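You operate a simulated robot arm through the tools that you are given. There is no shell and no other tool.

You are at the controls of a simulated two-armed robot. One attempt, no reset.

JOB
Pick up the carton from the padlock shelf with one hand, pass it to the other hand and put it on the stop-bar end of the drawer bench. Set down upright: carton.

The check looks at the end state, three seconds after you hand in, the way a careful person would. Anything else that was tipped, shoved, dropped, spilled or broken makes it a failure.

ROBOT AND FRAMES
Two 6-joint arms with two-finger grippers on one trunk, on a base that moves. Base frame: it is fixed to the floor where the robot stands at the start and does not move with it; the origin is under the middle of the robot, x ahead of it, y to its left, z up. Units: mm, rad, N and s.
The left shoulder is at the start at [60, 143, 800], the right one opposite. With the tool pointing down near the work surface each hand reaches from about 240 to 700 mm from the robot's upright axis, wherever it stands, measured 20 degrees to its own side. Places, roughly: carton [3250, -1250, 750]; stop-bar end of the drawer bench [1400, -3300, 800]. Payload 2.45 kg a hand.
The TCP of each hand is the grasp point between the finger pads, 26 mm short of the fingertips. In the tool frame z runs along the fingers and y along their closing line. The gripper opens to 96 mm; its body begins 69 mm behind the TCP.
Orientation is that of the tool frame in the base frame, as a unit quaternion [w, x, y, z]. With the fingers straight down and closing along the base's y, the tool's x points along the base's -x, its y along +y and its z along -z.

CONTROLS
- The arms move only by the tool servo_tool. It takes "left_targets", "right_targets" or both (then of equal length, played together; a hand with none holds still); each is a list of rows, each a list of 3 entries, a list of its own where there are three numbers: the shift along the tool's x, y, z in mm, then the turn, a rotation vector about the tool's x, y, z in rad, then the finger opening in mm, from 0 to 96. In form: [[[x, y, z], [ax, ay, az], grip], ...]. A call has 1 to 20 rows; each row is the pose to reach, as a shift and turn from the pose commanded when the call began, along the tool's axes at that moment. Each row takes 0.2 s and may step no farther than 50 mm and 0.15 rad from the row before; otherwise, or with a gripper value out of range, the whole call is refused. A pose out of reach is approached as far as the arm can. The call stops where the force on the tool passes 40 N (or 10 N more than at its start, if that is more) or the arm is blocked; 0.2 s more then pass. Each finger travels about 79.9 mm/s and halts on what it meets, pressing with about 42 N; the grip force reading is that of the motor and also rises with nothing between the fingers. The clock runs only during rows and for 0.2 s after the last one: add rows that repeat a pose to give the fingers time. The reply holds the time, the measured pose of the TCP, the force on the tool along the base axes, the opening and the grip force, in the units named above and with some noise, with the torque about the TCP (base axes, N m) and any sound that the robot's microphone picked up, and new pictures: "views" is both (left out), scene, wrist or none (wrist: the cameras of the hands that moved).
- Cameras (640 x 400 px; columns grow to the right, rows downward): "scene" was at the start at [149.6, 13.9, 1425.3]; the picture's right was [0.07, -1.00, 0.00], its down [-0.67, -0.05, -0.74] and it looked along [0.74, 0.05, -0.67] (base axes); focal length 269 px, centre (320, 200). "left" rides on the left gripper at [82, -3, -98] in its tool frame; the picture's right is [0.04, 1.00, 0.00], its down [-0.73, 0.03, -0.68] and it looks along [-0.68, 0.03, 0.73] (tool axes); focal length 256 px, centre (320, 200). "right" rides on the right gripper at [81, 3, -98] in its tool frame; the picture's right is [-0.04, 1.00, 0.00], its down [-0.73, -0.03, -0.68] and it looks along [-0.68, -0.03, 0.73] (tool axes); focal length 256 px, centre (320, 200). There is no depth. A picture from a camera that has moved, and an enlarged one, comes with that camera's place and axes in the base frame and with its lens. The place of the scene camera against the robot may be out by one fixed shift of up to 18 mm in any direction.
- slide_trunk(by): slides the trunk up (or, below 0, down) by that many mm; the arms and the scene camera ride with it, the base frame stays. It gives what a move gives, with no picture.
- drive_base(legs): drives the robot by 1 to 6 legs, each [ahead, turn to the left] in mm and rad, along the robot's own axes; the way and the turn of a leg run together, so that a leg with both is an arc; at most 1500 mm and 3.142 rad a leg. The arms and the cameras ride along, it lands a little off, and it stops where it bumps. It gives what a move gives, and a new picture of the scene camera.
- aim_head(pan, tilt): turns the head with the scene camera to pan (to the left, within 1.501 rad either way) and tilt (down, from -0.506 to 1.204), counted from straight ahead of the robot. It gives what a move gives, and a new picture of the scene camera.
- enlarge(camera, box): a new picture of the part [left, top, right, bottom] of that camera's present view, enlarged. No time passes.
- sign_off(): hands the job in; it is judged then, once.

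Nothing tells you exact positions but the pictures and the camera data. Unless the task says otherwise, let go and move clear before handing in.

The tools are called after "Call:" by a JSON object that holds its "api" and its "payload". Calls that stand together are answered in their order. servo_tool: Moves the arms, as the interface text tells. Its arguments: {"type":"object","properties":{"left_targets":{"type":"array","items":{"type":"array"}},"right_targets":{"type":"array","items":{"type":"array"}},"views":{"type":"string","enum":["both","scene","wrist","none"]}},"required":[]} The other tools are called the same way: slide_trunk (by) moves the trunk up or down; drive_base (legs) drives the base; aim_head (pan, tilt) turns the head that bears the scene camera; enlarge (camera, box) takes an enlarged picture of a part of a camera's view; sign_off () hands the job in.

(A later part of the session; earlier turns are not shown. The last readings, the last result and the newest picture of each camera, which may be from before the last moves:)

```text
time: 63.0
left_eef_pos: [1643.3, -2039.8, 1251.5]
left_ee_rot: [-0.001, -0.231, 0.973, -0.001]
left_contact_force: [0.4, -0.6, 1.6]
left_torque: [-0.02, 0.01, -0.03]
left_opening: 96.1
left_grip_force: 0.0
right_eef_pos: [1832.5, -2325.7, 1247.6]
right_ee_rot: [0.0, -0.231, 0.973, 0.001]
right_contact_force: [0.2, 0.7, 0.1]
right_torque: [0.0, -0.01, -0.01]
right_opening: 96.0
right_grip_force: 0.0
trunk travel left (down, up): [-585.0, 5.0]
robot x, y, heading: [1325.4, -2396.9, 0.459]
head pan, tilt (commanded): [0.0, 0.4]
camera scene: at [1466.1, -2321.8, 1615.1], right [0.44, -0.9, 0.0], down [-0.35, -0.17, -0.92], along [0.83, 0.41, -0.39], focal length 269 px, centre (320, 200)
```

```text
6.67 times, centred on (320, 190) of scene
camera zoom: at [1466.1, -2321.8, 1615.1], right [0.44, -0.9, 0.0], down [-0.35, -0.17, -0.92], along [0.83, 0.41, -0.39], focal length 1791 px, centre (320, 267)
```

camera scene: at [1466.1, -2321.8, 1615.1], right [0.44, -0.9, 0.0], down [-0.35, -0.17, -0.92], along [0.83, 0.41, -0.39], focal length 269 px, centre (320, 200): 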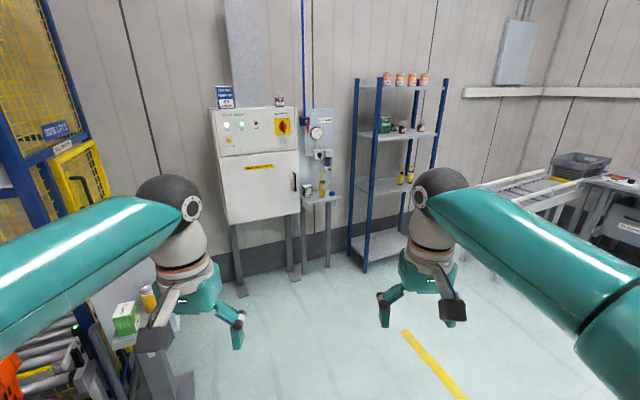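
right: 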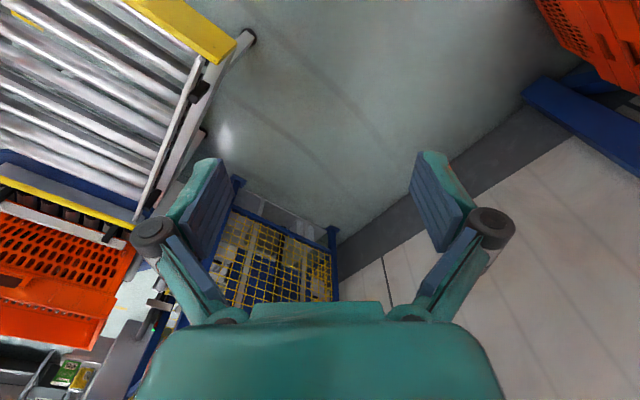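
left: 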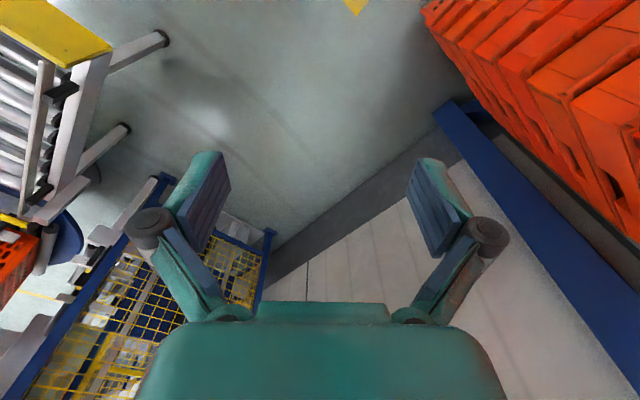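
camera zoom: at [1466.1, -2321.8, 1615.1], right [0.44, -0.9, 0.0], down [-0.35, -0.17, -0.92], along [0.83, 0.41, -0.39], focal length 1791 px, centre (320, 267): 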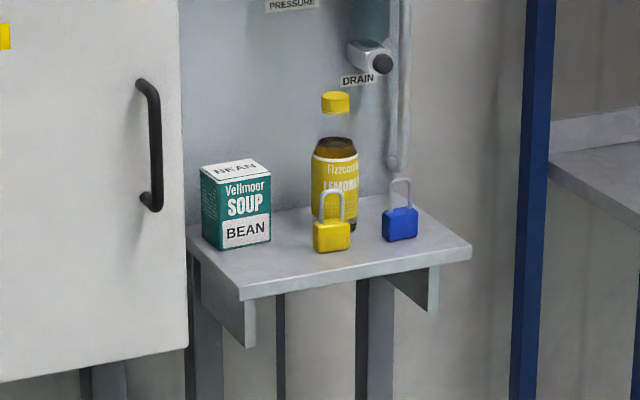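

The carton is the "SOUP BEAN" box at about (3186,-1364,858), standing on the narrow shelf left of a lemonade bottle and two padlocks, just right of the cabinet. I'll drive up to face the shelf at about 0.9 m for a better look.

Call:
{"api": "drive_base", "payload": {"legs": [[0, -0.222], [1317, 0], [0, 0.658]]}}

Call:
{"api": "aim_head", "payload": {"pan": 0.0, "tilt": 0.6}}

Call:
{"api": "enlarge", "payload": {"camera": "scene", "box": [240, 120, 400, 220]}}

```text
time: 72.6
left_eef_pos: [2737.3, -1622.8, 1252.4]
left_ee_rot: [-0.001, -0.442, 0.897, -0.001]
left_contact_force: [0.5, 0.0, 0.7]
left_torque: [0.0, 0.0, 0.0]
left_opening: 95.7
left_grip_force: 0.0
right_eef_pos: [3031.9, -1797.2, 1248.9]
right_ee_rot: [-0.001, -0.443, 0.897, 0.0]
right_contact_force: [-0.4, -0.1, -0.6]
right_torque: [-0.01, -0.01, 0.02]
right_opening: 96.0
right_grip_force: 0.0
trunk travel left (down, up): [-585.0, 5.0]
robot x, y, heading: [2628.7, -2099.6, 0.903]
head pan, tilt (commanded): [0.0, 0.4]
camera scene: at [2728.5, -1974.2, 1615.2], right [0.78, -0.62, 0.0], down [-0.24, -0.31, -0.92], along [0.57, 0.72, -0.39], focal length 269 px, centre (320, 200)
```

scene: 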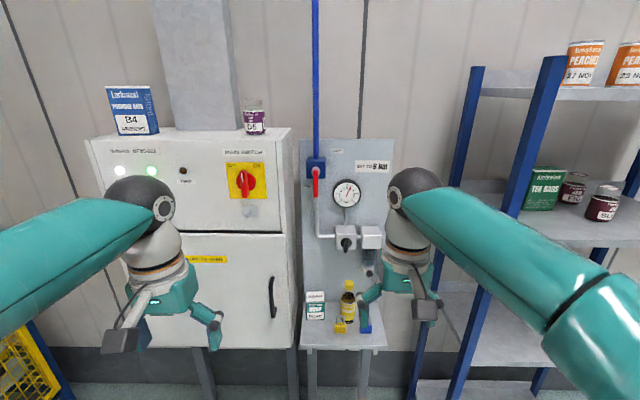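

```text
time: 73.3
left_eef_pos: [2738.1, -1622.1, 1252.0]
left_ee_rot: [0.0, -0.442, 0.897, -0.001]
left_contact_force: [-0.4, 0.3, -0.2]
left_torque: [0.02, -0.01, 0.01]
left_opening: 95.7
left_grip_force: 0.0
right_eef_pos: [3031.2, -1797.2, 1249.0]
right_ee_rot: [0.0, -0.442, 0.897, 0.001]
right_contact_force: [-0.1, -0.4, -0.5]
right_torque: [0.02, 0.02, 0.02]
right_opening: 96.4
right_grip_force: 0.0
trunk travel left (down, up): [-585.0, 5.0]
robot x, y, heading: [2632.0, -2105.3, 0.9]
head pan, tilt (commanded): [0.0, 0.6]
camera scene: at [2725.7, -1977.8, 1597.0], right [0.78, -0.62, 0.0], down [-0.35, -0.44, -0.83], along [0.51, 0.65, -0.56], focal length 269 px, centre (320, 200)
```

scene: 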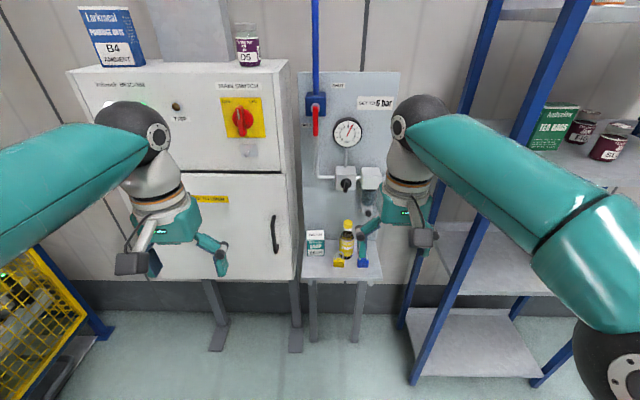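

```text
4.00 times, centred on (320, 170) of scene
camera zoom: at [2725.7, -1977.8, 1597.0], right [0.78, -0.62, 0.0], down [-0.35, -0.44, -0.83], along [0.51, 0.65, -0.56], focal length 1075 px, centre (320, 320)
```

zoom: 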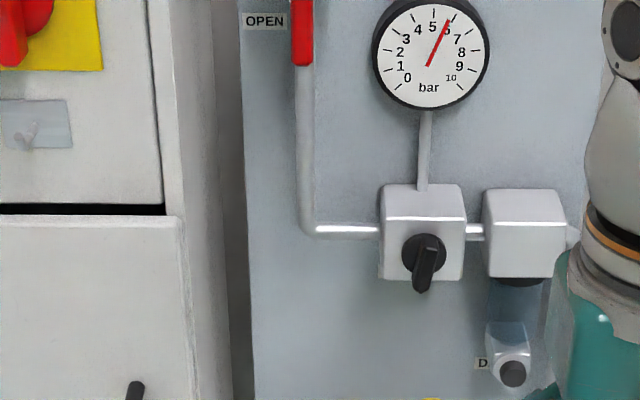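

Call:
{"api": "enlarge", "payload": {"camera": "scene", "box": [270, 200, 400, 300]}}

Call:
{"api": "enlarge", "payload": {"camera": "left", "box": [0, 0, 640, 400]}}

Call:
{"api": "enlarge", "payload": {"camera": "right", "box": [0, 0, 640, 400]}}

```text
4.00 times, centred on (335, 250) of scene
camera zoom: at [2725.7, -1977.8, 1597.0], right [0.78, -0.62, 0.0], down [-0.35, -0.44, -0.83], along [0.51, 0.65, -0.56], focal length 1075 px, centre (260, 0)
```

zoom: 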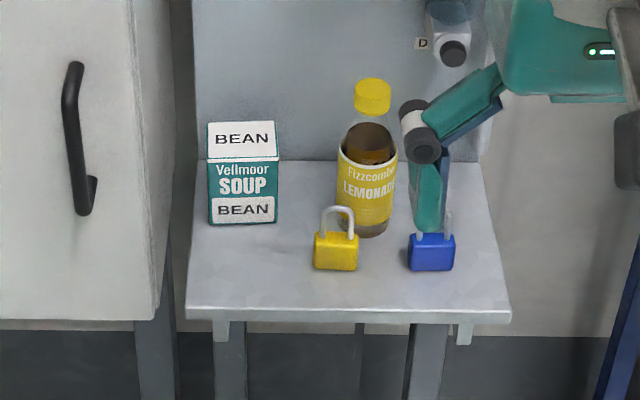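

```text
1.00 times, centred on (320, 200) of left (not enlarged: the box is as wide or as high as the picture)
camera zoom: at [2691.0, -1689.2, 1351.1], right [-0.82, 0.58, 0.0], down [0.42, 0.6, 0.68], along [0.39, 0.55, -0.73], focal length 256 px, centre (320, 200)
```

zoom: 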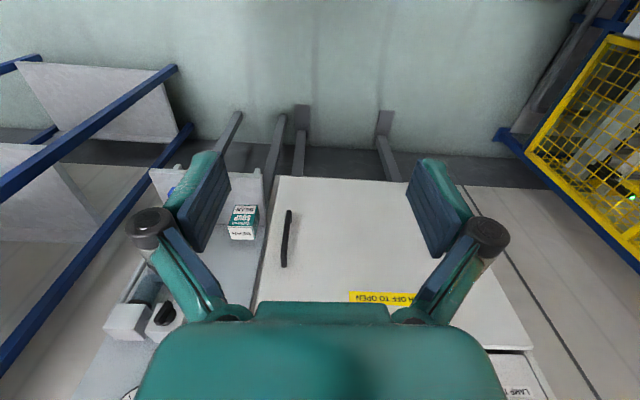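

```text
1.00 times, centred on (320, 200) of right (not enlarged: the box is as wide or as high as the picture)
camera zoom: at [2980.6, -1859.9, 1346.2], right [-0.77, 0.64, 0.0], down [0.47, 0.56, 0.68], along [0.43, 0.52, -0.73], focal length 256 px, centre (320, 200)
```

zoom: 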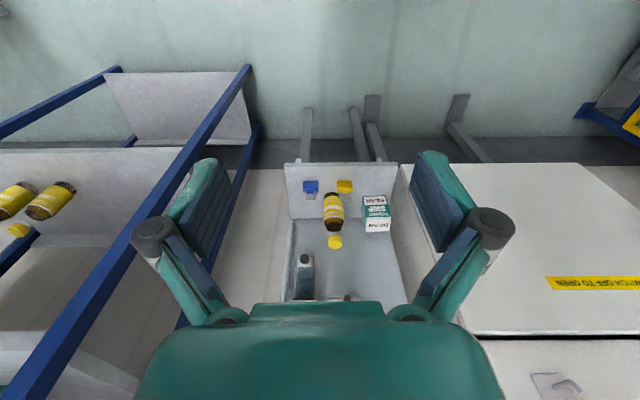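

I now see the setup well. The carton is roughly 68 wide × 56 deep × 84 mm tall, with about 54 mm to the cabinet on its left and about 60 mm to the bottle on its right. Plan: the right hand grips its sides, pitched 45° from the front and low. Then the left hand grips the same sides from above at the upper rear, and places it. First I'll retract both hands so they don't hit the cabinet when I drive closer.

Call:
{"api": "servo_tool", "payload": {"left_targets": [[[40, 0, 0], [0, 0, 0], 96], [[80, 0, 0], [0, 0, 0], 96], [[120, 0, 0], [0, 0, 0], 96], [[150, 0, 0], [0, 0, 0], 96]], "right_targets": [[[40, 0, 0], [0, 0, 0], 96], [[80, 0, 0], [0, 0, 0], 96], [[120, 0, 0], [0, 0, 0], 96], [[150, 0, 0], [0, 0, 0], 96]], "views": "both"}}

```text
time: 74.3
left_eef_pos: [2644.0, -1743.3, 1252.0]
left_ee_rot: [0.0, -0.443, 0.897, 0.001]
left_contact_force: [0.2, -1.4, -0.3]
left_torque: [0.03, 0.01, -0.02]
left_opening: 96.2
left_grip_force: 0.1
right_eef_pos: [2939.2, -1917.8, 1247.8]
right_ee_rot: [0.0, -0.441, 0.897, 0.001]
right_contact_force: [0.5, 0.1, -0.7]
right_torque: [0.02, -0.01, -0.02]
right_opening: 95.9
right_grip_force: 0.0
trunk travel left (down, up): [-585.0, 5.0]
robot x, y, heading: [2628.0, -2102.7, 0.907]
head pan, tilt (commanded): [0.0, 0.6]
camera scene: at [2724.6, -1979.8, 1597.2], right [0.78, -0.62, 0.0], down [-0.35, -0.44, -0.83], along [0.51, 0.65, -0.56], focal length 269 px, centre (320, 200)
camera right: at [2887.7, -1980.9, 1345.9], right [-0.77, 0.64, 0.0], down [0.47, 0.56, 0.68], along [0.44, 0.52, -0.73], focal length 256 px, centre (320, 200)
camera left: at [2597.7, -1810.1, 1350.7], right [-0.82, 0.58, 0.0], down [0.42, 0.6, 0.68], along [0.39, 0.56, -0.73], focal length 256 px, centre (320, 200)
```

scene: 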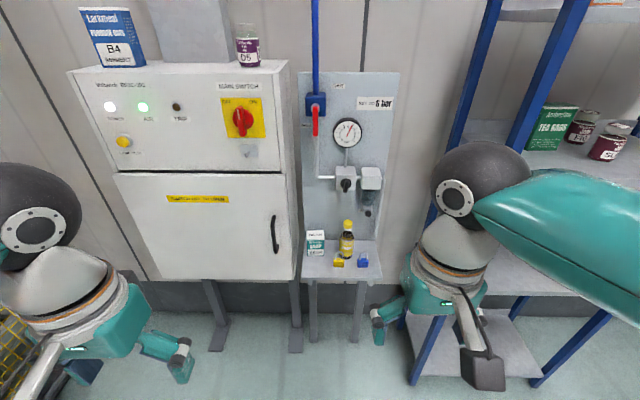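
right: 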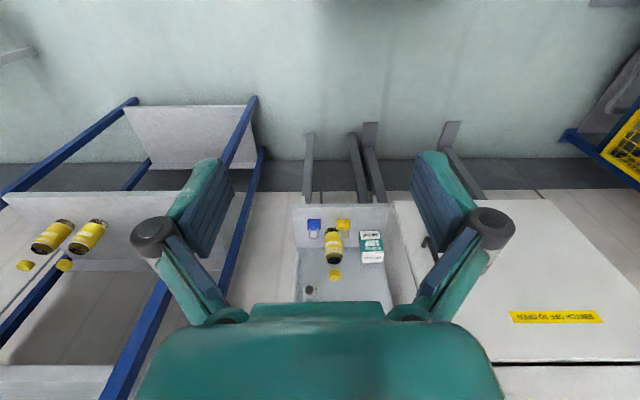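
left: 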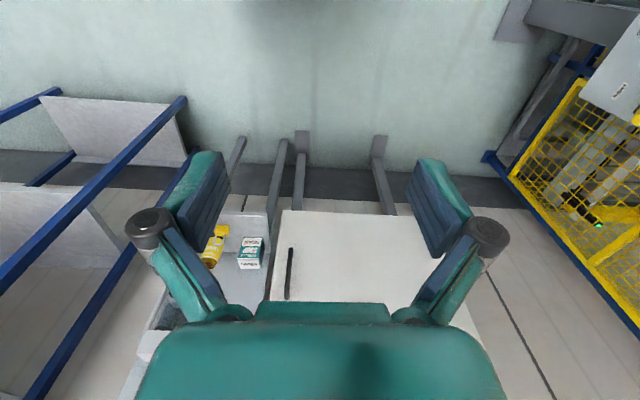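

The shelf is now unobstructed. I'll zoom in from here for measurements before driving closer.

Call:
{"api": "enlarge", "payload": {"camera": "scene", "box": [285, 215, 395, 285]}}

Call:
{"api": "enlarge", "payload": {"camera": "right", "box": [270, 190, 430, 290]}}

Call:
{"api": "enlarge", "payload": {"camera": "right", "box": [100, 130, 360, 340]}}

```text
5.71 times, centred on (340, 250) of scene
camera zoom: at [2724.6, -1979.8, 1597.2], right [0.78, -0.62, 0.0], down [-0.35, -0.44, -0.83], along [0.51, 0.65, -0.56], focal length 1535 px, centre (206, -86)
```

zoom: 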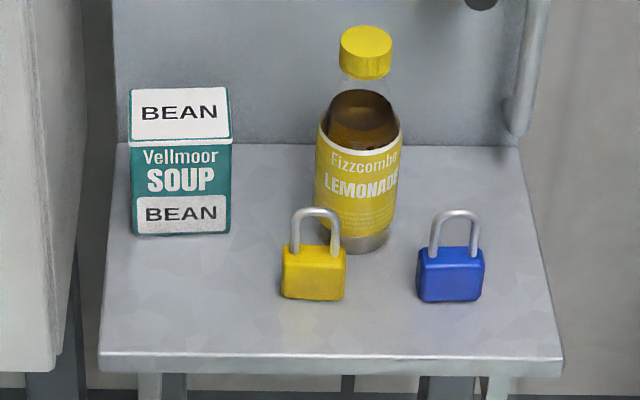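

```text
4.00 times, centred on (350, 240) of right
camera zoom: at [2887.7, -1980.9, 1345.9], right [-0.77, 0.64, 0.0], down [0.47, 0.56, 0.68], along [0.44, 0.52, -0.73], focal length 1024 px, centre (200, 40)
```

zoom: 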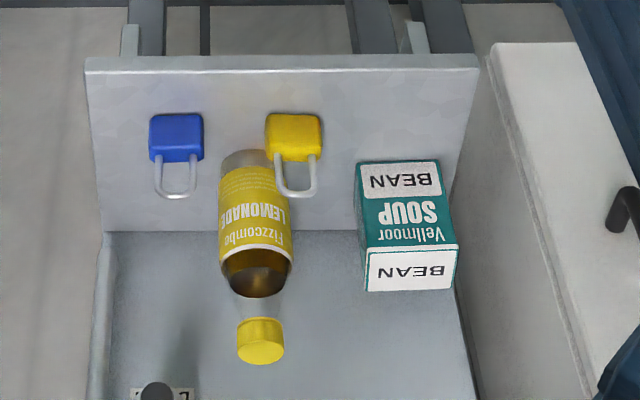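

```text
1.90 times, centred on (230, 235) of right
camera zoom: at [2887.7, -1980.9, 1345.9], right [-0.77, 0.64, 0.0], down [0.47, 0.56, 0.68], along [0.44, 0.52, -0.73], focal length 488 px, centre (491, 133)
```

zoom: 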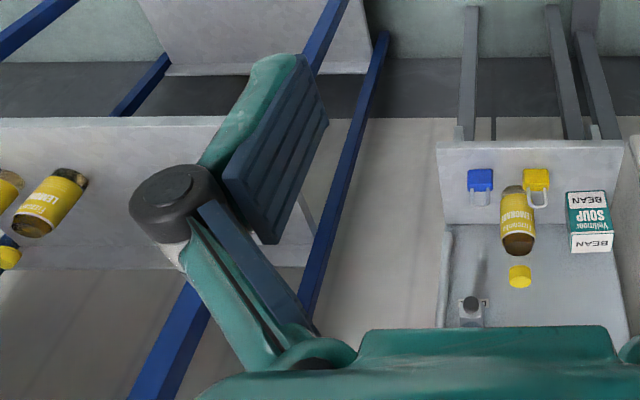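

My estimate puts the carton center near (3197,-1358), with the shelf surface around z≈800. I'll drive so the carton lies about 0.6 m off, roughly 20° to my right.

Call:
{"api": "drive_base", "payload": {"legs": [[0, 0.537], [436, 0], [0, -0.55]]}}

Call:
{"api": "aim_head", "payload": {"pan": -0.3, "tilt": 0.8}}

Call:
{"api": "enlarge", "payload": {"camera": "right", "box": [0, 0, 640, 400]}}

```text
time: 80.4
left_eef_pos: [2712.8, -1314.1, 1251.3]
left_ee_rot: [0.0, -0.432, 0.902, -0.001]
left_contact_force: [0.6, -0.1, 0.1]
left_torque: [0.04, -0.01, 0.0]
left_opening: 95.8
left_grip_force: 0.0
right_eef_pos: [3004.0, -1494.7, 1248.7]
right_ee_rot: [0.001, -0.431, 0.902, 0.001]
right_contact_force: [0.5, -0.3, 0.0]
right_torque: [0.01, 0.01, 0.02]
right_opening: 96.0
right_grip_force: 0.1
trunk travel left (down, up): [-585.0, 5.0]
robot x, y, heading: [2672.0, -1661.3, 0.884]
head pan, tilt (commanded): [0.0, 0.6]
camera scene: at [2773.0, -1538.9, 1597.0], right [0.77, -0.63, 0.0], down [-0.36, -0.44, -0.83], along [0.52, 0.64, -0.56], focal length 269 px, centre (320, 200)
```

scene: 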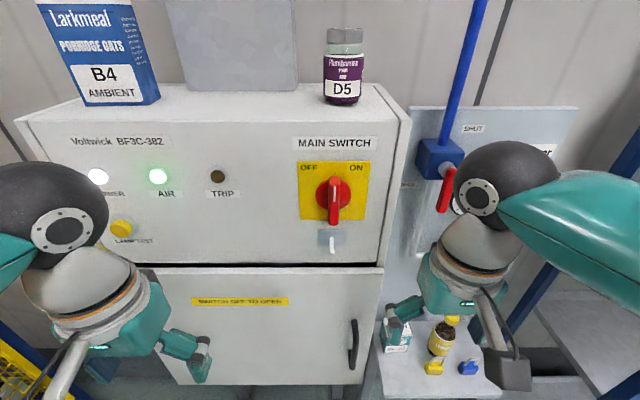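

```text
time: 81.2
left_eef_pos: [2711.6, -1313.3, 1251.8]
left_ee_rot: [0.001, -0.432, 0.902, -0.001]
left_contact_force: [0.6, 1.0, -0.6]
left_torque: [-0.03, -0.02, 0.02]
left_opening: 95.9
left_grip_force: 0.0
right_eef_pos: [3002.4, -1494.9, 1248.5]
right_ee_rot: [0.001, -0.432, 0.902, 0.001]
right_contact_force: [0.8, -0.4, -0.2]
right_torque: [-0.03, -0.03, 0.0]
right_opening: 96.0
right_grip_force: 0.0
trunk travel left (down, up): [-585.0, 5.0]
robot x, y, heading: [2673.5, -1660.3, 0.882]
head pan, tilt (commanded): [-0.3, 0.799]
camera scene: at [2783.5, -1561.9, 1580.1], right [0.55, -0.83, 0.0], down [-0.6, -0.4, -0.7], along [0.58, 0.38, -0.72], focal length 269 px, centre (320, 200)
```

scene: 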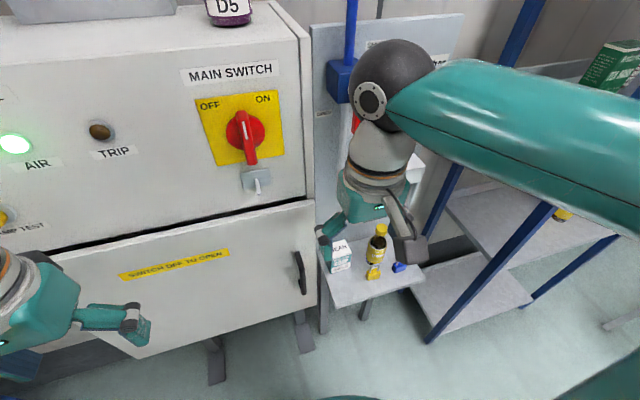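

```text
1.00 times, centred on (320, 200) of right (not enlarged: the box is as wide or as high as the picture)
camera zoom: at [2950.2, -1554.9, 1346.3], right [-0.75, 0.66, 0.0], down [0.48, 0.55, 0.68], along [0.45, 0.51, -0.73], focal length 256 px, centre (320, 200)
```

zoom: 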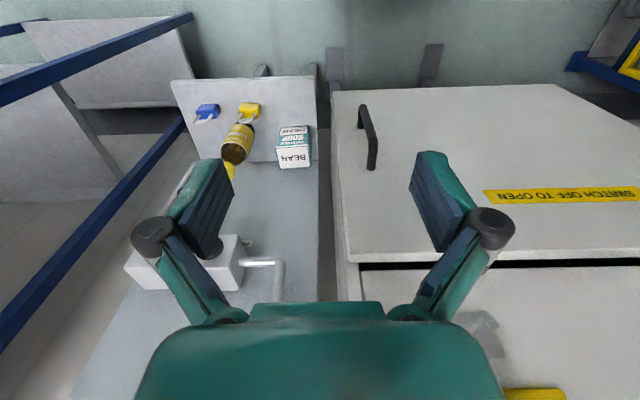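

I'm in position: robot at (2673,-1660), carton about 565 ahead and 215 to the right. Next is a precise measurement with the right wrist camera.

Call:
{"api": "enlarge", "payload": {"camera": "right", "box": [240, 100, 340, 180]}}

Call:
{"api": "enlarge", "payload": {"camera": "scene", "box": [300, 210, 440, 310]}}

```text
5.00 times, centred on (290, 140) of right
camera zoom: at [2950.2, -1554.9, 1346.3], right [-0.75, 0.66, 0.0], down [0.48, 0.55, 0.68], along [0.45, 0.51, -0.73], focal length 1280 px, centre (470, 500)
```

zoom: 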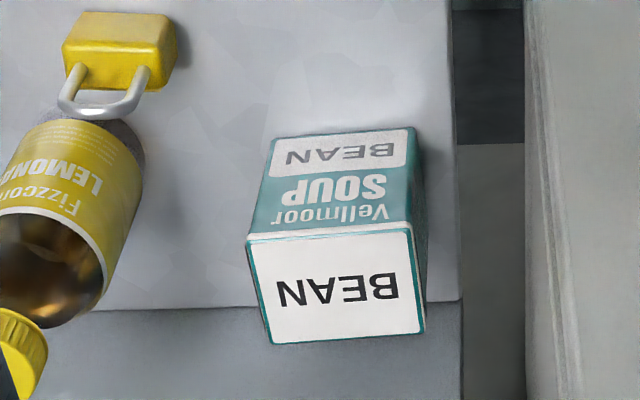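

```text
4.00 times, centred on (370, 260) of scene
camera zoom: at [2783.5, -1561.9, 1580.1], right [0.55, -0.83, 0.0], down [-0.6, -0.4, -0.7], along [0.58, 0.38, -0.72], focal length 1075 px, centre (120, -40)
```

zoom: 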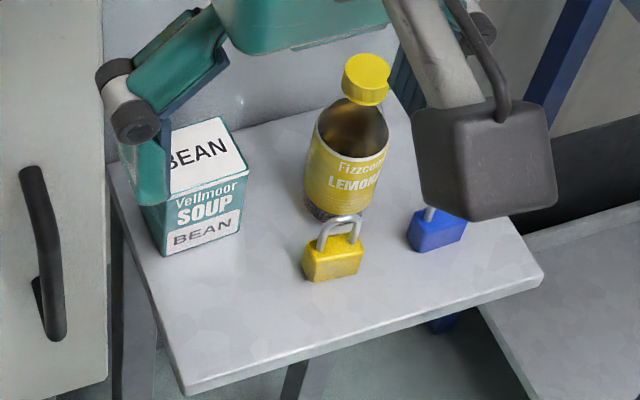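

Wrist-camera triangulation gives the shelf at z≈802 and the carton center at (3193,-1364). It is about 67×51×86 mm and turned about 3° from the room axes. I'll move the right hand to a pre-grasp in front of and above it, pitched 45°, with the fingers at 86 mm.

Call:
{"api": "servo_tool", "payload": {"right_targets": [[[-13.3, -9.0, 35.1], [-0.0025, -0.0981, -0.0059], 90], [[-26.7, -18.0, 70.1], [-0.0049, -0.1962, -0.0119], 86], [[-40.0, -27.0, 105.2], [-0.0074, -0.2943, -0.0178], 86], [[-53.3, -36.1, 140.3], [-0.0098, -0.3925, -0.0237], 86], [[-66.6, -45.1, 175.4], [-0.0123, -0.4906, -0.0296], 86], [[-80.0, -54.1, 210.4], [-0.0147, -0.5887, -0.0356], 86], [[-93.3, -63.1, 245.5], [-0.0172, -0.6868, -0.0415], 86], [[-106.6, -72.1, 280.6], [-0.0196, -0.7849, -0.0474], 86], [[-106.6, -72.1, 280.6], [-0.0196, -0.7849, -0.0474], 86]], "views": "both"}}

```text
time: 83.2
left_eef_pos: [2711.7, -1315.5, 1251.5]
left_ee_rot: [0.0, -0.432, 0.902, -0.001]
left_contact_force: [0.5, -0.8, 0.2]
left_torque: [0.02, -0.02, 0.01]
left_opening: 95.8
left_grip_force: 0.0
right_eef_pos: [3133.7, -1439.6, 975.1]
right_ee_rot: [0.34, -0.42, 0.824, 0.172]
right_contact_force: [0.3, -0.9, 1.0]
right_torque: [0.0, 0.03, -0.04]
right_opening: 85.8
right_grip_force: 0.1
right hand out of reach, approached as far as the arm can: row 7, 8, 9
trunk travel left (down, up): [-585.0, 5.0]
robot x, y, heading: [2674.1, -1662.1, 0.881]
head pan, tilt (commanded): [-0.3, 0.799]
camera scene: at [2783.4, -1563.8, 1580.2], right [0.55, -0.83, 0.0], down [-0.6, -0.39, -0.7], along [0.58, 0.38, -0.72], focal length 269 px, centre (320, 200)
camera right: at [3056.8, -1540.8, 986.1], right [-0.79, 0.61, 0.03], down [0.05, 0.02, 1.0], along [0.61, 0.79, -0.04], focal length 256 px, centre (320, 200)
```

scene: 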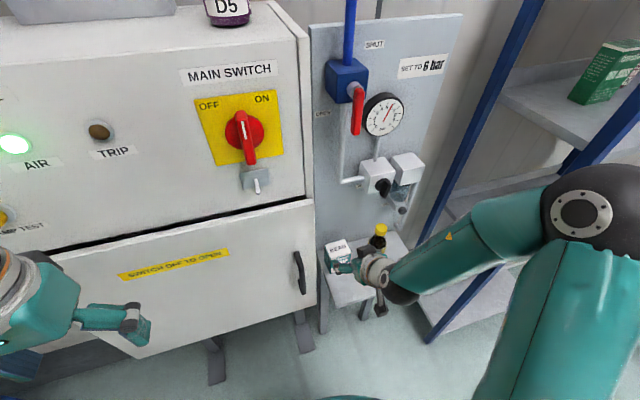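
right: 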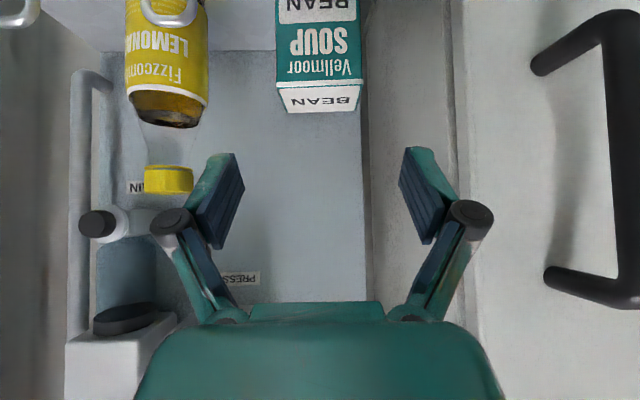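

The hand reached the pitched pose about 18 mm forward of the command: it is limited on the near side, so moving further forward should be fine. I'll check the view closely before going in.

Call:
{"api": "enlarge", "payload": {"camera": "right", "box": [240, 0, 400, 120]}}

Call:
{"api": "enlarge", "payload": {"camera": "scene", "box": [300, 200, 460, 320]}}

```text
3.33 times, centred on (320, 60) of right
camera zoom: at [3056.8, -1540.8, 986.1], right [-0.79, 0.61, 0.03], down [0.05, 0.02, 1.0], along [0.61, 0.79, -0.04], focal length 853 px, centre (320, 667)
```

zoom: 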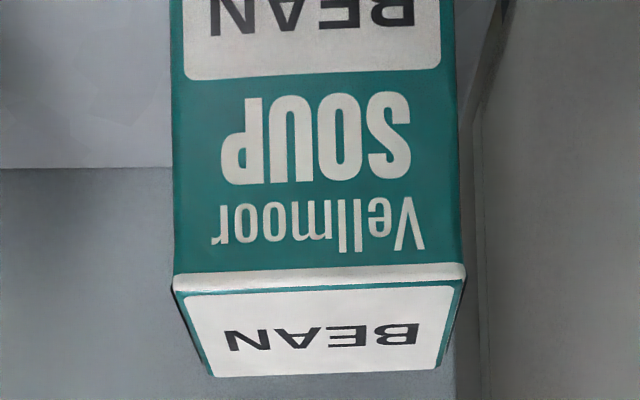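

```text
3.33 times, centred on (380, 260) of scene
camera zoom: at [2783.4, -1563.8, 1580.2], right [0.55, -0.83, 0.0], down [-0.6, -0.39, -0.7], along [0.58, 0.38, -0.72], focal length 896 px, centre (120, 0)
```

zoom: 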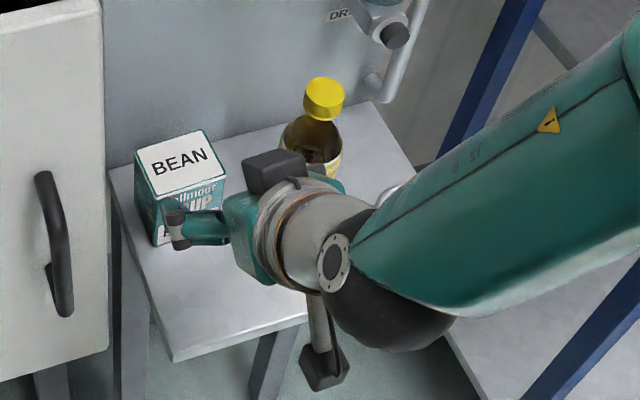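

The carton's front face is centered near (3176,-1384), top at z≈888, yaw ≈0.937. I'll move the hand forward to directly above the grasp point, still about 60 mm clear of the top.

Call:
{"api": "servo_tool", "payload": {"right_targets": [[[-28.7, -1.1, 28.5], [0, 0, 0], 86], [[-57.4, -2.2, 57.0], [0, 0, 0], 86], [[-57.4, -2.2, 57.0], [0, 0, 0], 86]], "views": "both"}}

```text
time: 84.0
left_eef_pos: [2712.6, -1315.1, 1251.2]
left_ee_rot: [0.0, -0.432, 0.902, -0.001]
left_contact_force: [0.2, -0.4, 0.1]
left_torque: [0.01, -0.04, 0.02]
left_opening: 96.0
left_grip_force: 0.1
right_eef_pos: [3185.3, -1373.3, 973.9]
right_ee_rot: [0.342, -0.42, 0.823, 0.174]
right_contact_force: [-0.4, -0.8, 1.8]
right_torque: [-0.01, -0.03, 0.01]
right_opening: 86.1
right_grip_force: 0.0
trunk travel left (down, up): [-585.0, 5.0]
robot x, y, heading: [2676.4, -1662.6, 0.883]
head pan, tilt (commanded): [-0.3, 0.799]
camera scene: at [2784.0, -1563.1, 1580.1], right [0.55, -0.83, 0.0], down [-0.6, -0.4, -0.7], along [0.58, 0.38, -0.72], focal length 269 px, centre (320, 200)
camera right: at [3107.8, -1475.1, 985.3], right [-0.79, 0.61, 0.03], down [0.05, 0.01, 1.0], along [0.61, 0.79, -0.04], focal length 256 px, centre (320, 200)
```

scene: 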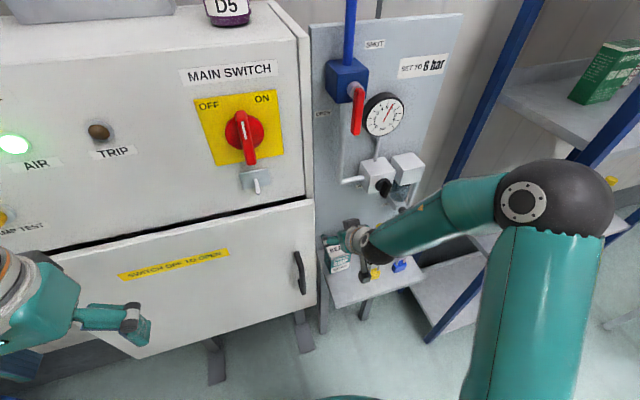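
right: 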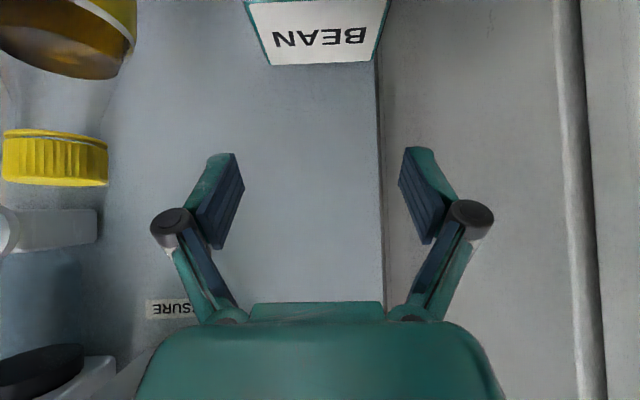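

The hand is laterally centered on the carton. I'll descend partway and check the finger clearance.

Call:
{"api": "servo_tool", "payload": {"right_targets": [[[14.5, 0.2, 13.8], [0, 0, 0], 86], [[29.0, 0.3, 27.6], [0, 0, 0], 86], [[43.5, 0.5, 41.4], [0, 0, 0], 86], [[54.0, 0.6, 51.5], [0, 0, 0], 86]], "views": "both"}}

Call:
{"api": "enlarge", "payload": {"camera": "scene", "box": [300, 200, 440, 310]}}

```text
time: 85.0
left_eef_pos: [2711.8, -1313.5, 1252.2]
left_ee_rot: [0.0, -0.431, 0.902, 0.0]
left_contact_force: [0.4, -0.1, 0.9]
left_torque: [0.01, 0.01, 0.04]
left_opening: 95.9
left_grip_force: 0.2
right_eef_pos: [3177.7, -1365.2, 908.1]
right_ee_rot: [0.34, -0.418, 0.826, 0.167]
right_contact_force: [1.0, -1.1, 0.0]
right_torque: [-0.05, -0.02, 0.06]
right_opening: 86.6
right_grip_force: 0.7
right hand out of reach, approached as far as the arm can: row 3, 4
trunk travel left (down, up): [-585.0, 5.0]
robot x, y, heading: [2671.4, -1662.8, 0.887]
head pan, tilt (commanded): [-0.3, 0.799]
camera scene: at [2784.6, -1562.5, 1580.1], right [0.55, -0.83, 0.0], down [-0.6, -0.4, -0.7], along [0.58, 0.38, -0.72], focal length 269 px, centre (320, 200)
camera right: at [3100.0, -1464.2, 920.2], right [-0.79, 0.62, 0.02], down [0.05, 0.02, 1.0], along [0.61, 0.79, -0.05], focal length 256 px, centre (320, 200)
```

scene: 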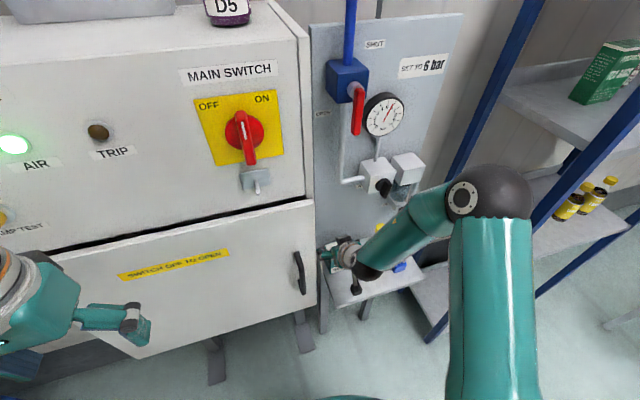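
right: 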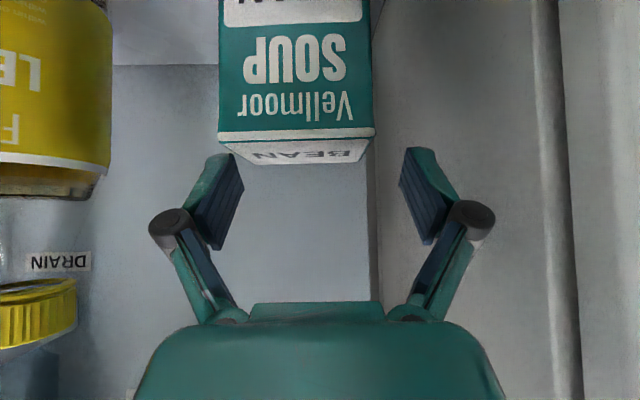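

```text
3.64 times, centred on (370, 255) of scene
camera zoom: at [2784.6, -1562.5, 1580.1], right [0.55, -0.83, 0.0], down [-0.6, -0.4, -0.7], along [0.58, 0.38, -0.72], focal length 977 px, centre (138, 0)
```

zoom: 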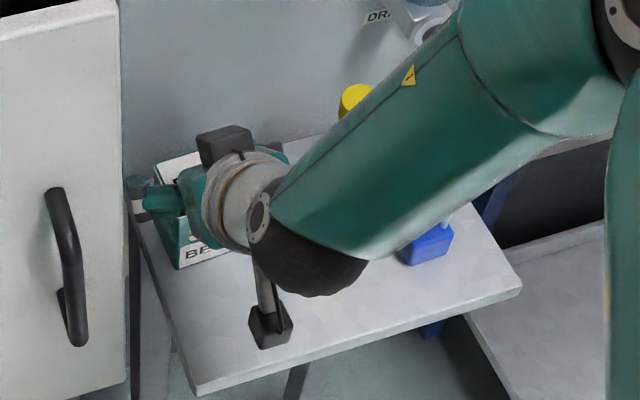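

The hand hit the arm's reach limit while descending and drifted left, because the shoulder is too high for this pose. I'll go back up to the good pose and lower the trunk instead, which carries the hand straight down.

Call:
{"api": "servo_tool", "payload": {"right_targets": [[[-14.9, -3.7, -16.2], [-0.004, -0.0035, -0.0007], 86], [[-29.7, -7.5, -32.3], [-0.008, -0.007, -0.0013], 86], [[-44.6, -11.2, -48.5], [-0.012, -0.0105, -0.002], 86], [[-44.6, -11.2, -48.5], [-0.012, -0.0105, -0.002], 86]], "views": "both"}}

```text
time: 86.0
left_eef_pos: [2714.0, -1313.8, 1252.8]
left_ee_rot: [0.0, -0.432, 0.902, -0.001]
left_contact_force: [-0.1, -0.6, -0.6]
left_torque: [0.01, 0.0, 0.03]
left_opening: 96.1
left_grip_force: 0.1
right_eef_pos: [3184.9, -1372.7, 973.8]
right_ee_rot: [0.342, -0.422, 0.82, 0.182]
right_contact_force: [-0.7, 0.0, 1.2]
right_torque: [0.01, 0.01, -0.01]
right_opening: 86.2
right_grip_force: 0.0
trunk travel left (down, up): [-585.0, 5.0]
robot x, y, heading: [2674.7, -1661.3, 0.886]
head pan, tilt (commanded): [-0.3, 0.799]
camera scene: at [2784.9, -1562.0, 1580.0], right [0.55, -0.83, 0.0], down [-0.6, -0.4, -0.7], along [0.58, 0.38, -0.72], focal length 269 px, centre (320, 200)
camera right: at [3109.2, -1474.4, 983.3], right [-0.8, 0.6, 0.04], down [0.05, 0.0, 1.0], along [0.6, 0.8, -0.03], focal length 256 px, centre (320, 200)
```

scene: 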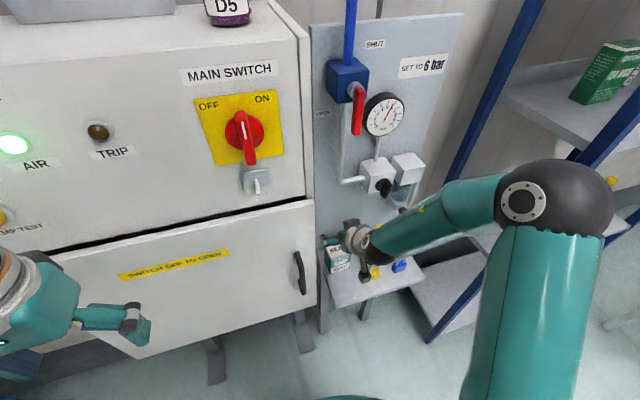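
right: 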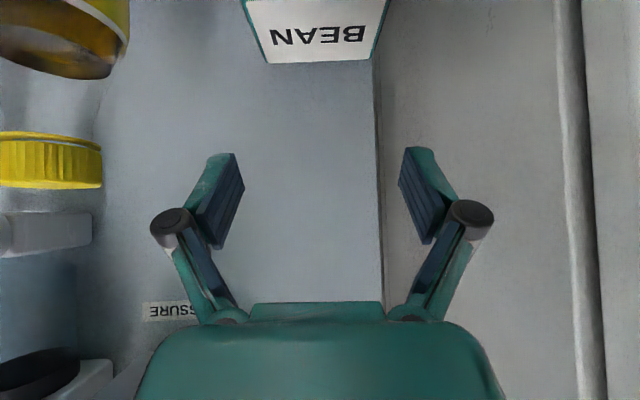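

Back at the good pose, centered above the grasp point. Lowering the trunk in steps now.

Call:
{"api": "slide_trunk", "payload": {"by": -60}}

Call:
{"api": "enlarge", "payload": {"camera": "right", "box": [0, 0, 640, 400]}}

Call:
{"api": "enlarge", "payload": {"camera": "scene", "box": [300, 180, 460, 300]}}

```text
time: 87.0
left_eef_pos: [2714.3, -1313.9, 1191.9]
left_ee_rot: [0.0, -0.432, 0.902, 0.0]
left_contact_force: [0.0, -0.7, -0.1]
left_torque: [-0.01, 0.03, 0.02]
left_opening: 96.0
left_grip_force: 0.1
right_eef_pos: [3183.9, -1372.3, 913.6]
right_ee_rot: [0.342, -0.421, 0.82, 0.181]
right_contact_force: [1.1, 0.1, 0.4]
right_torque: [0.0, 0.02, 0.01]
right_opening: 86.2
right_grip_force: 0.0
trunk travel left (down, up): [-525.0, 65.0]
robot x, y, heading: [2675.8, -1663.0, 0.878]
head pan, tilt (commanded): [-0.3, 0.799]
```

```text
1.00 times, centred on (320, 200) of right (not enlarged: the box is as wide or as high as the picture)
camera zoom: at [3108.9, -1474.8, 923.3], right [-0.8, 0.6, 0.04], down [0.05, 0.0, 1.0], along [0.6, 0.8, -0.03], focal length 256 px, centre (320, 200)
```

zoom: 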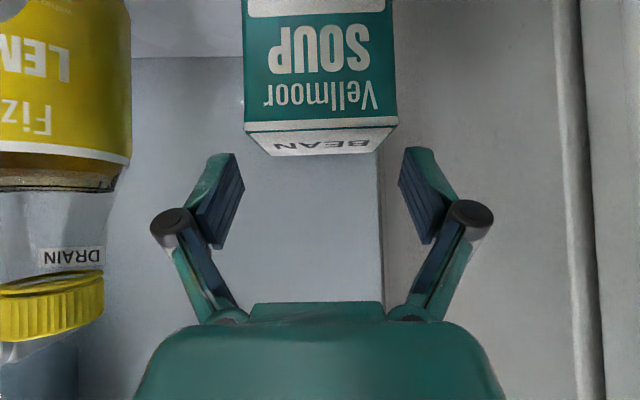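

```text
3.33 times, centred on (380, 240) of scene
camera zoom: at [2784.3, -1562.6, 1520.1], right [0.55, -0.83, 0.0], down [-0.6, -0.4, -0.7], along [0.58, 0.38, -0.72], focal length 896 px, centre (120, 67)
```

zoom: 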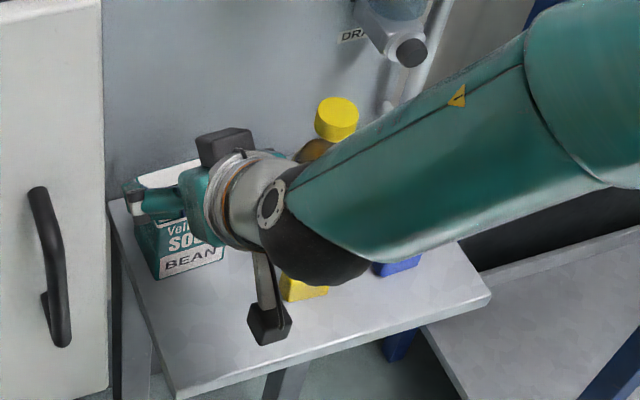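

Clearances look good: the carton sits centered between the fingers and the arm passes in front of the bottle and padlocks. Lowering further.

Call:
{"api": "slide_trunk", "payload": {"by": -40}}

Call:
{"api": "enlarge", "payload": {"camera": "right", "box": [0, 0, 640, 400]}}

Call:
{"api": "enlarge", "payload": {"camera": "scene", "box": [300, 160, 460, 280]}}

```text
time: 87.8
left_eef_pos: [2711.9, -1313.2, 1151.7]
left_ee_rot: [0.002, -0.432, 0.902, -0.002]
left_contact_force: [-0.1, -0.4, -0.2]
left_torque: [-0.03, -0.02, -0.01]
left_opening: 96.1
left_grip_force: 0.0
right_eef_pos: [3184.4, -1372.9, 872.6]
right_ee_rot: [0.343, -0.421, 0.82, 0.181]
right_contact_force: [-0.2, 0.4, -1.0]
right_torque: [0.0, 0.04, -0.02]
right_opening: 86.1
right_grip_force: 0.0
trunk travel left (down, up): [-485.0, 105.0]
robot x, y, heading: [2673.8, -1659.3, 0.886]
head pan, tilt (commanded): [-0.3, 0.799]
```

```text
1.00 times, centred on (320, 200) of right (not enlarged: the box is as wide or as high as the picture)
camera zoom: at [3108.9, -1474.8, 883.3], right [-0.8, 0.6, 0.04], down [0.05, 0.0, 1.0], along [0.6, 0.8, -0.03], focal length 256 px, centre (320, 200)
```

zoom: 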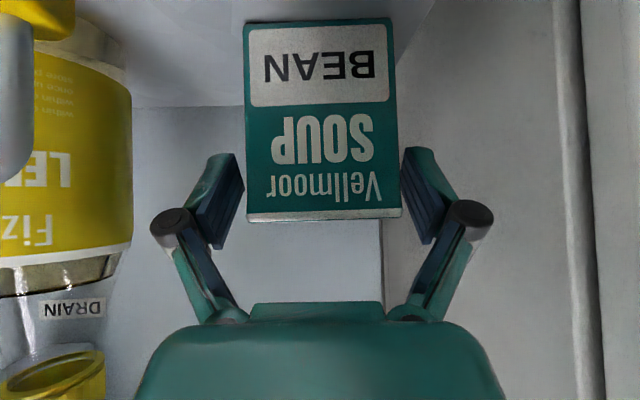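

```text
3.33 times, centred on (380, 220) of scene
camera zoom: at [2784.3, -1562.7, 1480.1], right [0.55, -0.83, 0.0], down [-0.6, -0.4, -0.7], along [0.58, 0.38, -0.72], focal length 896 px, centre (120, 133)
```

zoom: 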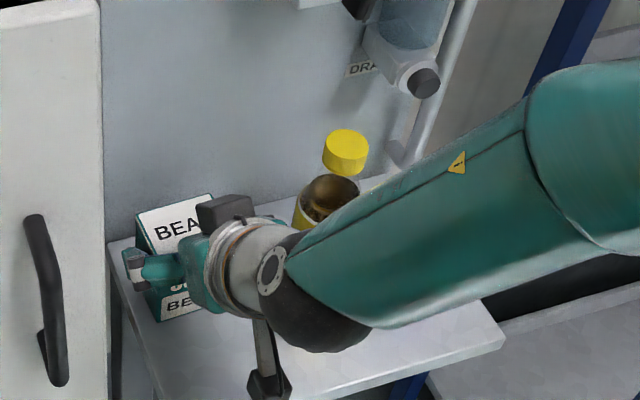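

The fingers straddle the carton evenly. One last short lowering, then close.

Call:
{"api": "slide_trunk", "payload": {"by": -34}}

Call:
{"api": "enlarge", "payload": {"camera": "right", "box": [0, 0, 640, 400]}}

Call:
{"api": "enlarge", "payload": {"camera": "scene", "box": [300, 150, 460, 270]}}

```text
time: 88.6
left_eef_pos: [2712.3, -1314.3, 1118.6]
left_ee_rot: [0.0, -0.433, 0.902, -0.001]
left_contact_force: [1.1, -0.4, 0.6]
left_torque: [0.0, 0.01, -0.03]
left_opening: 96.0
left_grip_force: 0.1
right_eef_pos: [3183.7, -1371.7, 838.7]
right_ee_rot: [0.342, -0.421, 0.82, 0.181]
right_contact_force: [0.0, -0.3, -0.4]
right_torque: [0.01, 0.01, -0.01]
right_opening: 86.1
right_grip_force: 0.0
trunk travel left (down, up): [-451.0, 139.0]
robot x, y, heading: [2670.1, -1662.8, 0.881]
head pan, tilt (commanded): [-0.3, 0.799]
```

```text
1.00 times, centred on (320, 200) of right (not enlarged: the box is as wide or as high as the picture)
camera zoom: at [3108.9, -1474.8, 849.3], right [-0.8, 0.6, 0.04], down [0.05, 0.0, 1.0], along [0.6, 0.8, -0.03], focal length 256 px, centre (320, 200)
```

zoom: 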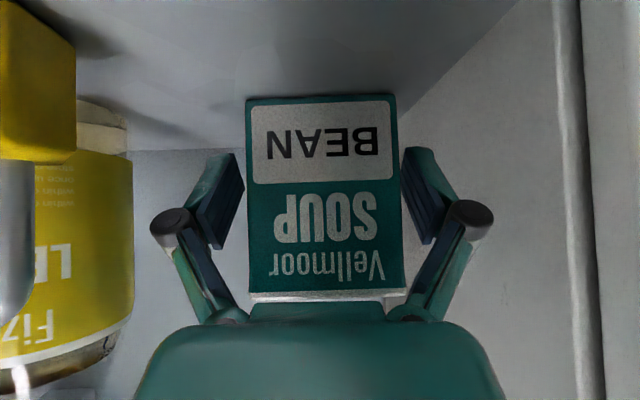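

```text
3.33 times, centred on (380, 210) of scene
camera zoom: at [2784.3, -1562.7, 1446.1], right [0.55, -0.83, 0.0], down [-0.6, -0.4, -0.7], along [0.58, 0.38, -0.72], focal length 896 px, centre (120, 167)
```

zoom: 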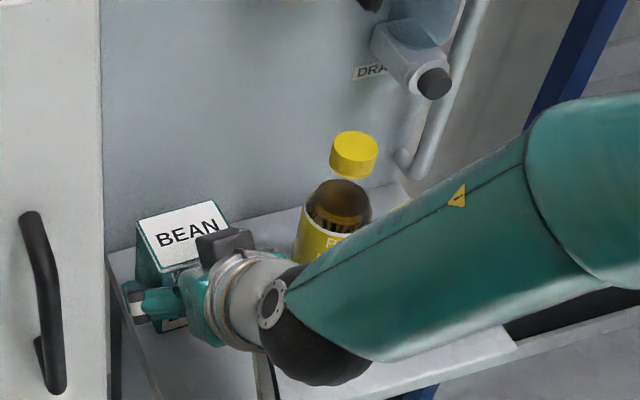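

The fingers are well placed around the lower front half of the carton, clear of everything else. Closing the right gripper.

Call:
{"api": "servo_tool", "payload": {"right_targets": [[[0, 0, 0], [0, 0, 0], 76], [[0, 0, 0], [0, 0, 0], 70], [[0, 0, 0], [0, 0, 0], 66], [[0, 0, 0], [0, 0, 0], 60], [[0, 0, 0], [0, 0, 0], 54], [[0, 0, 0], [0, 0, 0], 50]], "views": "wrist"}}

```text
time: 90.0
left_eef_pos: [2711.6, -1314.2, 1118.2]
left_ee_rot: [0.001, -0.432, 0.902, -0.001]
left_contact_force: [-0.9, 0.1, 0.3]
left_torque: [0.01, -0.02, -0.02]
left_opening: 96.0
left_grip_force: 0.0
right_eef_pos: [3184.1, -1373.9, 840.5]
right_ee_rot: [0.343, -0.422, 0.819, 0.182]
right_contact_force: [-2.3, 0.5, 3.4]
right_torque: [0.05, 0.16, 0.02]
right_opening: 69.6
right_grip_force: 42.0
trunk travel left (down, up): [-451.0, 139.0]
robot x, y, heading: [2672.5, -1658.6, 0.88]
head pan, tilt (commanded): [-0.3, 0.799]
camera right: at [3108.7, -1474.7, 849.5], right [-0.8, 0.6, 0.04], down [0.05, 0.0, 1.0], along [0.6, 0.8, -0.03], focal length 256 px, centre (320, 200)
```

right: 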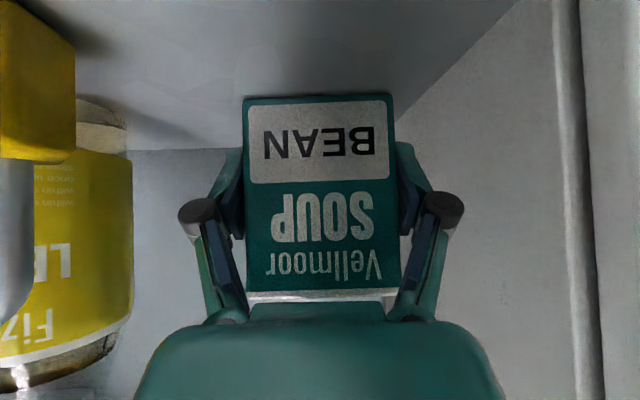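

The carton is gripped (69.6 mm, 42 N). I'll lift it straight up with the trunk.

Call:
{"api": "slide_trunk", "payload": {"by": 30}}

Call:
{"api": "enlarge", "payload": {"camera": "right", "box": [0, 0, 640, 400]}}

Call:
{"api": "enlarge", "payload": {"camera": "scene", "box": [280, 150, 460, 290]}}

```text
time: 90.7
left_eef_pos: [2713.0, -1312.5, 1148.6]
left_ee_rot: [0.0, -0.432, 0.902, -0.001]
left_contact_force: [-0.1, 0.2, 1.3]
left_torque: [0.01, -0.03, 0.01]
left_opening: 96.0
left_grip_force: 0.1
right_eef_pos: [3184.9, -1373.9, 869.4]
right_ee_rot: [0.342, -0.421, 0.82, 0.181]
right_contact_force: [0.4, -0.2, -3.4]
right_torque: [0.0, 0.03, 0.01]
right_opening: 69.7
right_grip_force: 41.8
trunk travel left (down, up): [-481.0, 109.0]
robot x, y, heading: [2673.3, -1660.3, 0.882]
head pan, tilt (commanded): [-0.3, 0.799]
```

```text
1.00 times, centred on (320, 200) of right (not enlarged: the box is as wide or as high as the picture)
camera zoom: at [3109.1, -1474.5, 879.0], right [-0.8, 0.6, 0.04], down [0.05, 0.0, 1.0], along [0.6, 0.8, -0.03], focal length 256 px, centre (320, 200)
```

zoom: 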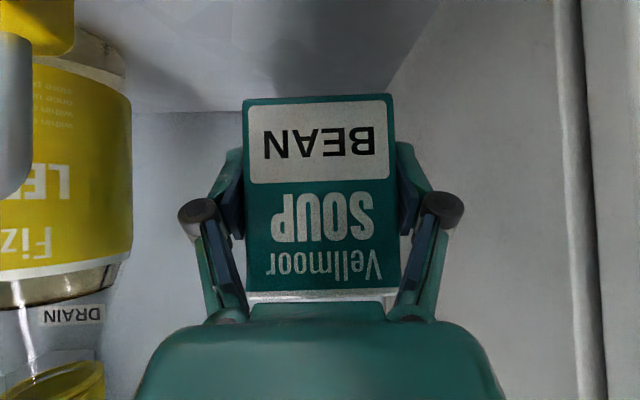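

```text
2.86 times, centred on (370, 220) of scene
camera zoom: at [2784.9, -1562.1, 1476.0], right [0.55, -0.83, 0.0], down [-0.6, -0.4, -0.7], along [0.58, 0.38, -0.72], focal length 768 px, centre (177, 143)
```

zoom: 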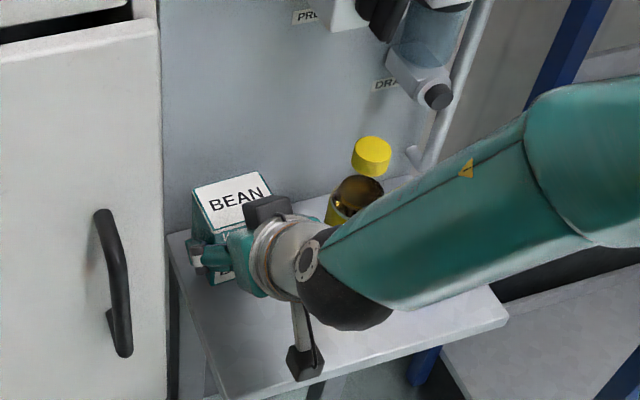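

The carton is up off the shelf and steady. I'll raise it further and back straight out.

Call:
{"api": "slide_trunk", "payload": {"by": 105}}

Call:
{"api": "drive_base", "payload": {"legs": [[-450, 0]]}}

```text
time: 92.1
left_eef_pos: [2713.1, -1312.7, 1252.6]
left_ee_rot: [-0.001, -0.432, 0.902, -0.001]
left_contact_force: [-0.9, 1.0, -0.2]
left_torque: [0.01, -0.01, 0.0]
left_opening: 96.1
left_grip_force: 0.1
right_eef_pos: [3184.4, -1372.5, 973.5]
right_ee_rot: [0.342, -0.422, 0.82, 0.181]
right_contact_force: [-0.3, -0.3, -3.3]
right_torque: [-0.04, 0.01, 0.04]
right_opening: 69.8
right_grip_force: 42.2
trunk travel left (down, up): [-586.0, 4.0]
robot x, y, heading: [2673.2, -1658.6, 0.883]
head pan, tilt (commanded): [-0.3, 0.799]
```

```text
time: 94.8
left_eef_pos: [2427.5, -1662.1, 1253.0]
left_ee_rot: [0.001, -0.432, 0.902, -0.001]
left_contact_force: [-0.4, -1.2, 0.9]
left_torque: [0.03, -0.02, -0.01]
left_opening: 96.2
left_grip_force: 0.0
right_eef_pos: [2898.0, -1721.8, 974.8]
right_ee_rot: [0.343, -0.422, 0.819, 0.182]
right_contact_force: [-0.5, 0.5, -1.9]
right_torque: [-0.03, 0.01, 0.02]
right_opening: 69.6
right_grip_force: 42.0
trunk travel left (down, up): [-586.0, 4.0]
robot x, y, heading: [2384.9, -2008.3, 0.883]
head pan, tilt (commanded): [-0.3, 0.799]
camera scene: at [2498.0, -1911.8, 1581.1], right [0.55, -0.83, 0.0], down [-0.6, -0.4, -0.7], along [0.58, 0.38, -0.72], focal length 269 px, centre (320, 200)
```

scene: 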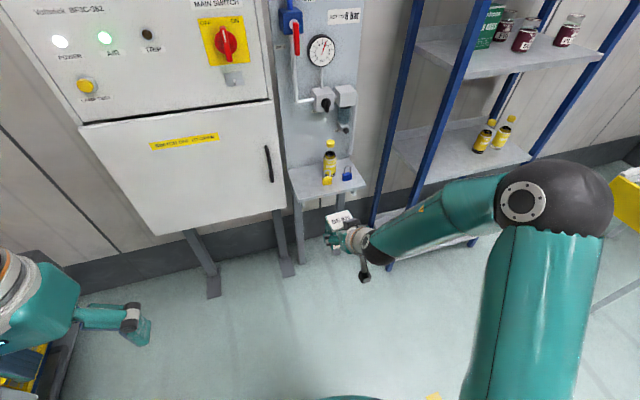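

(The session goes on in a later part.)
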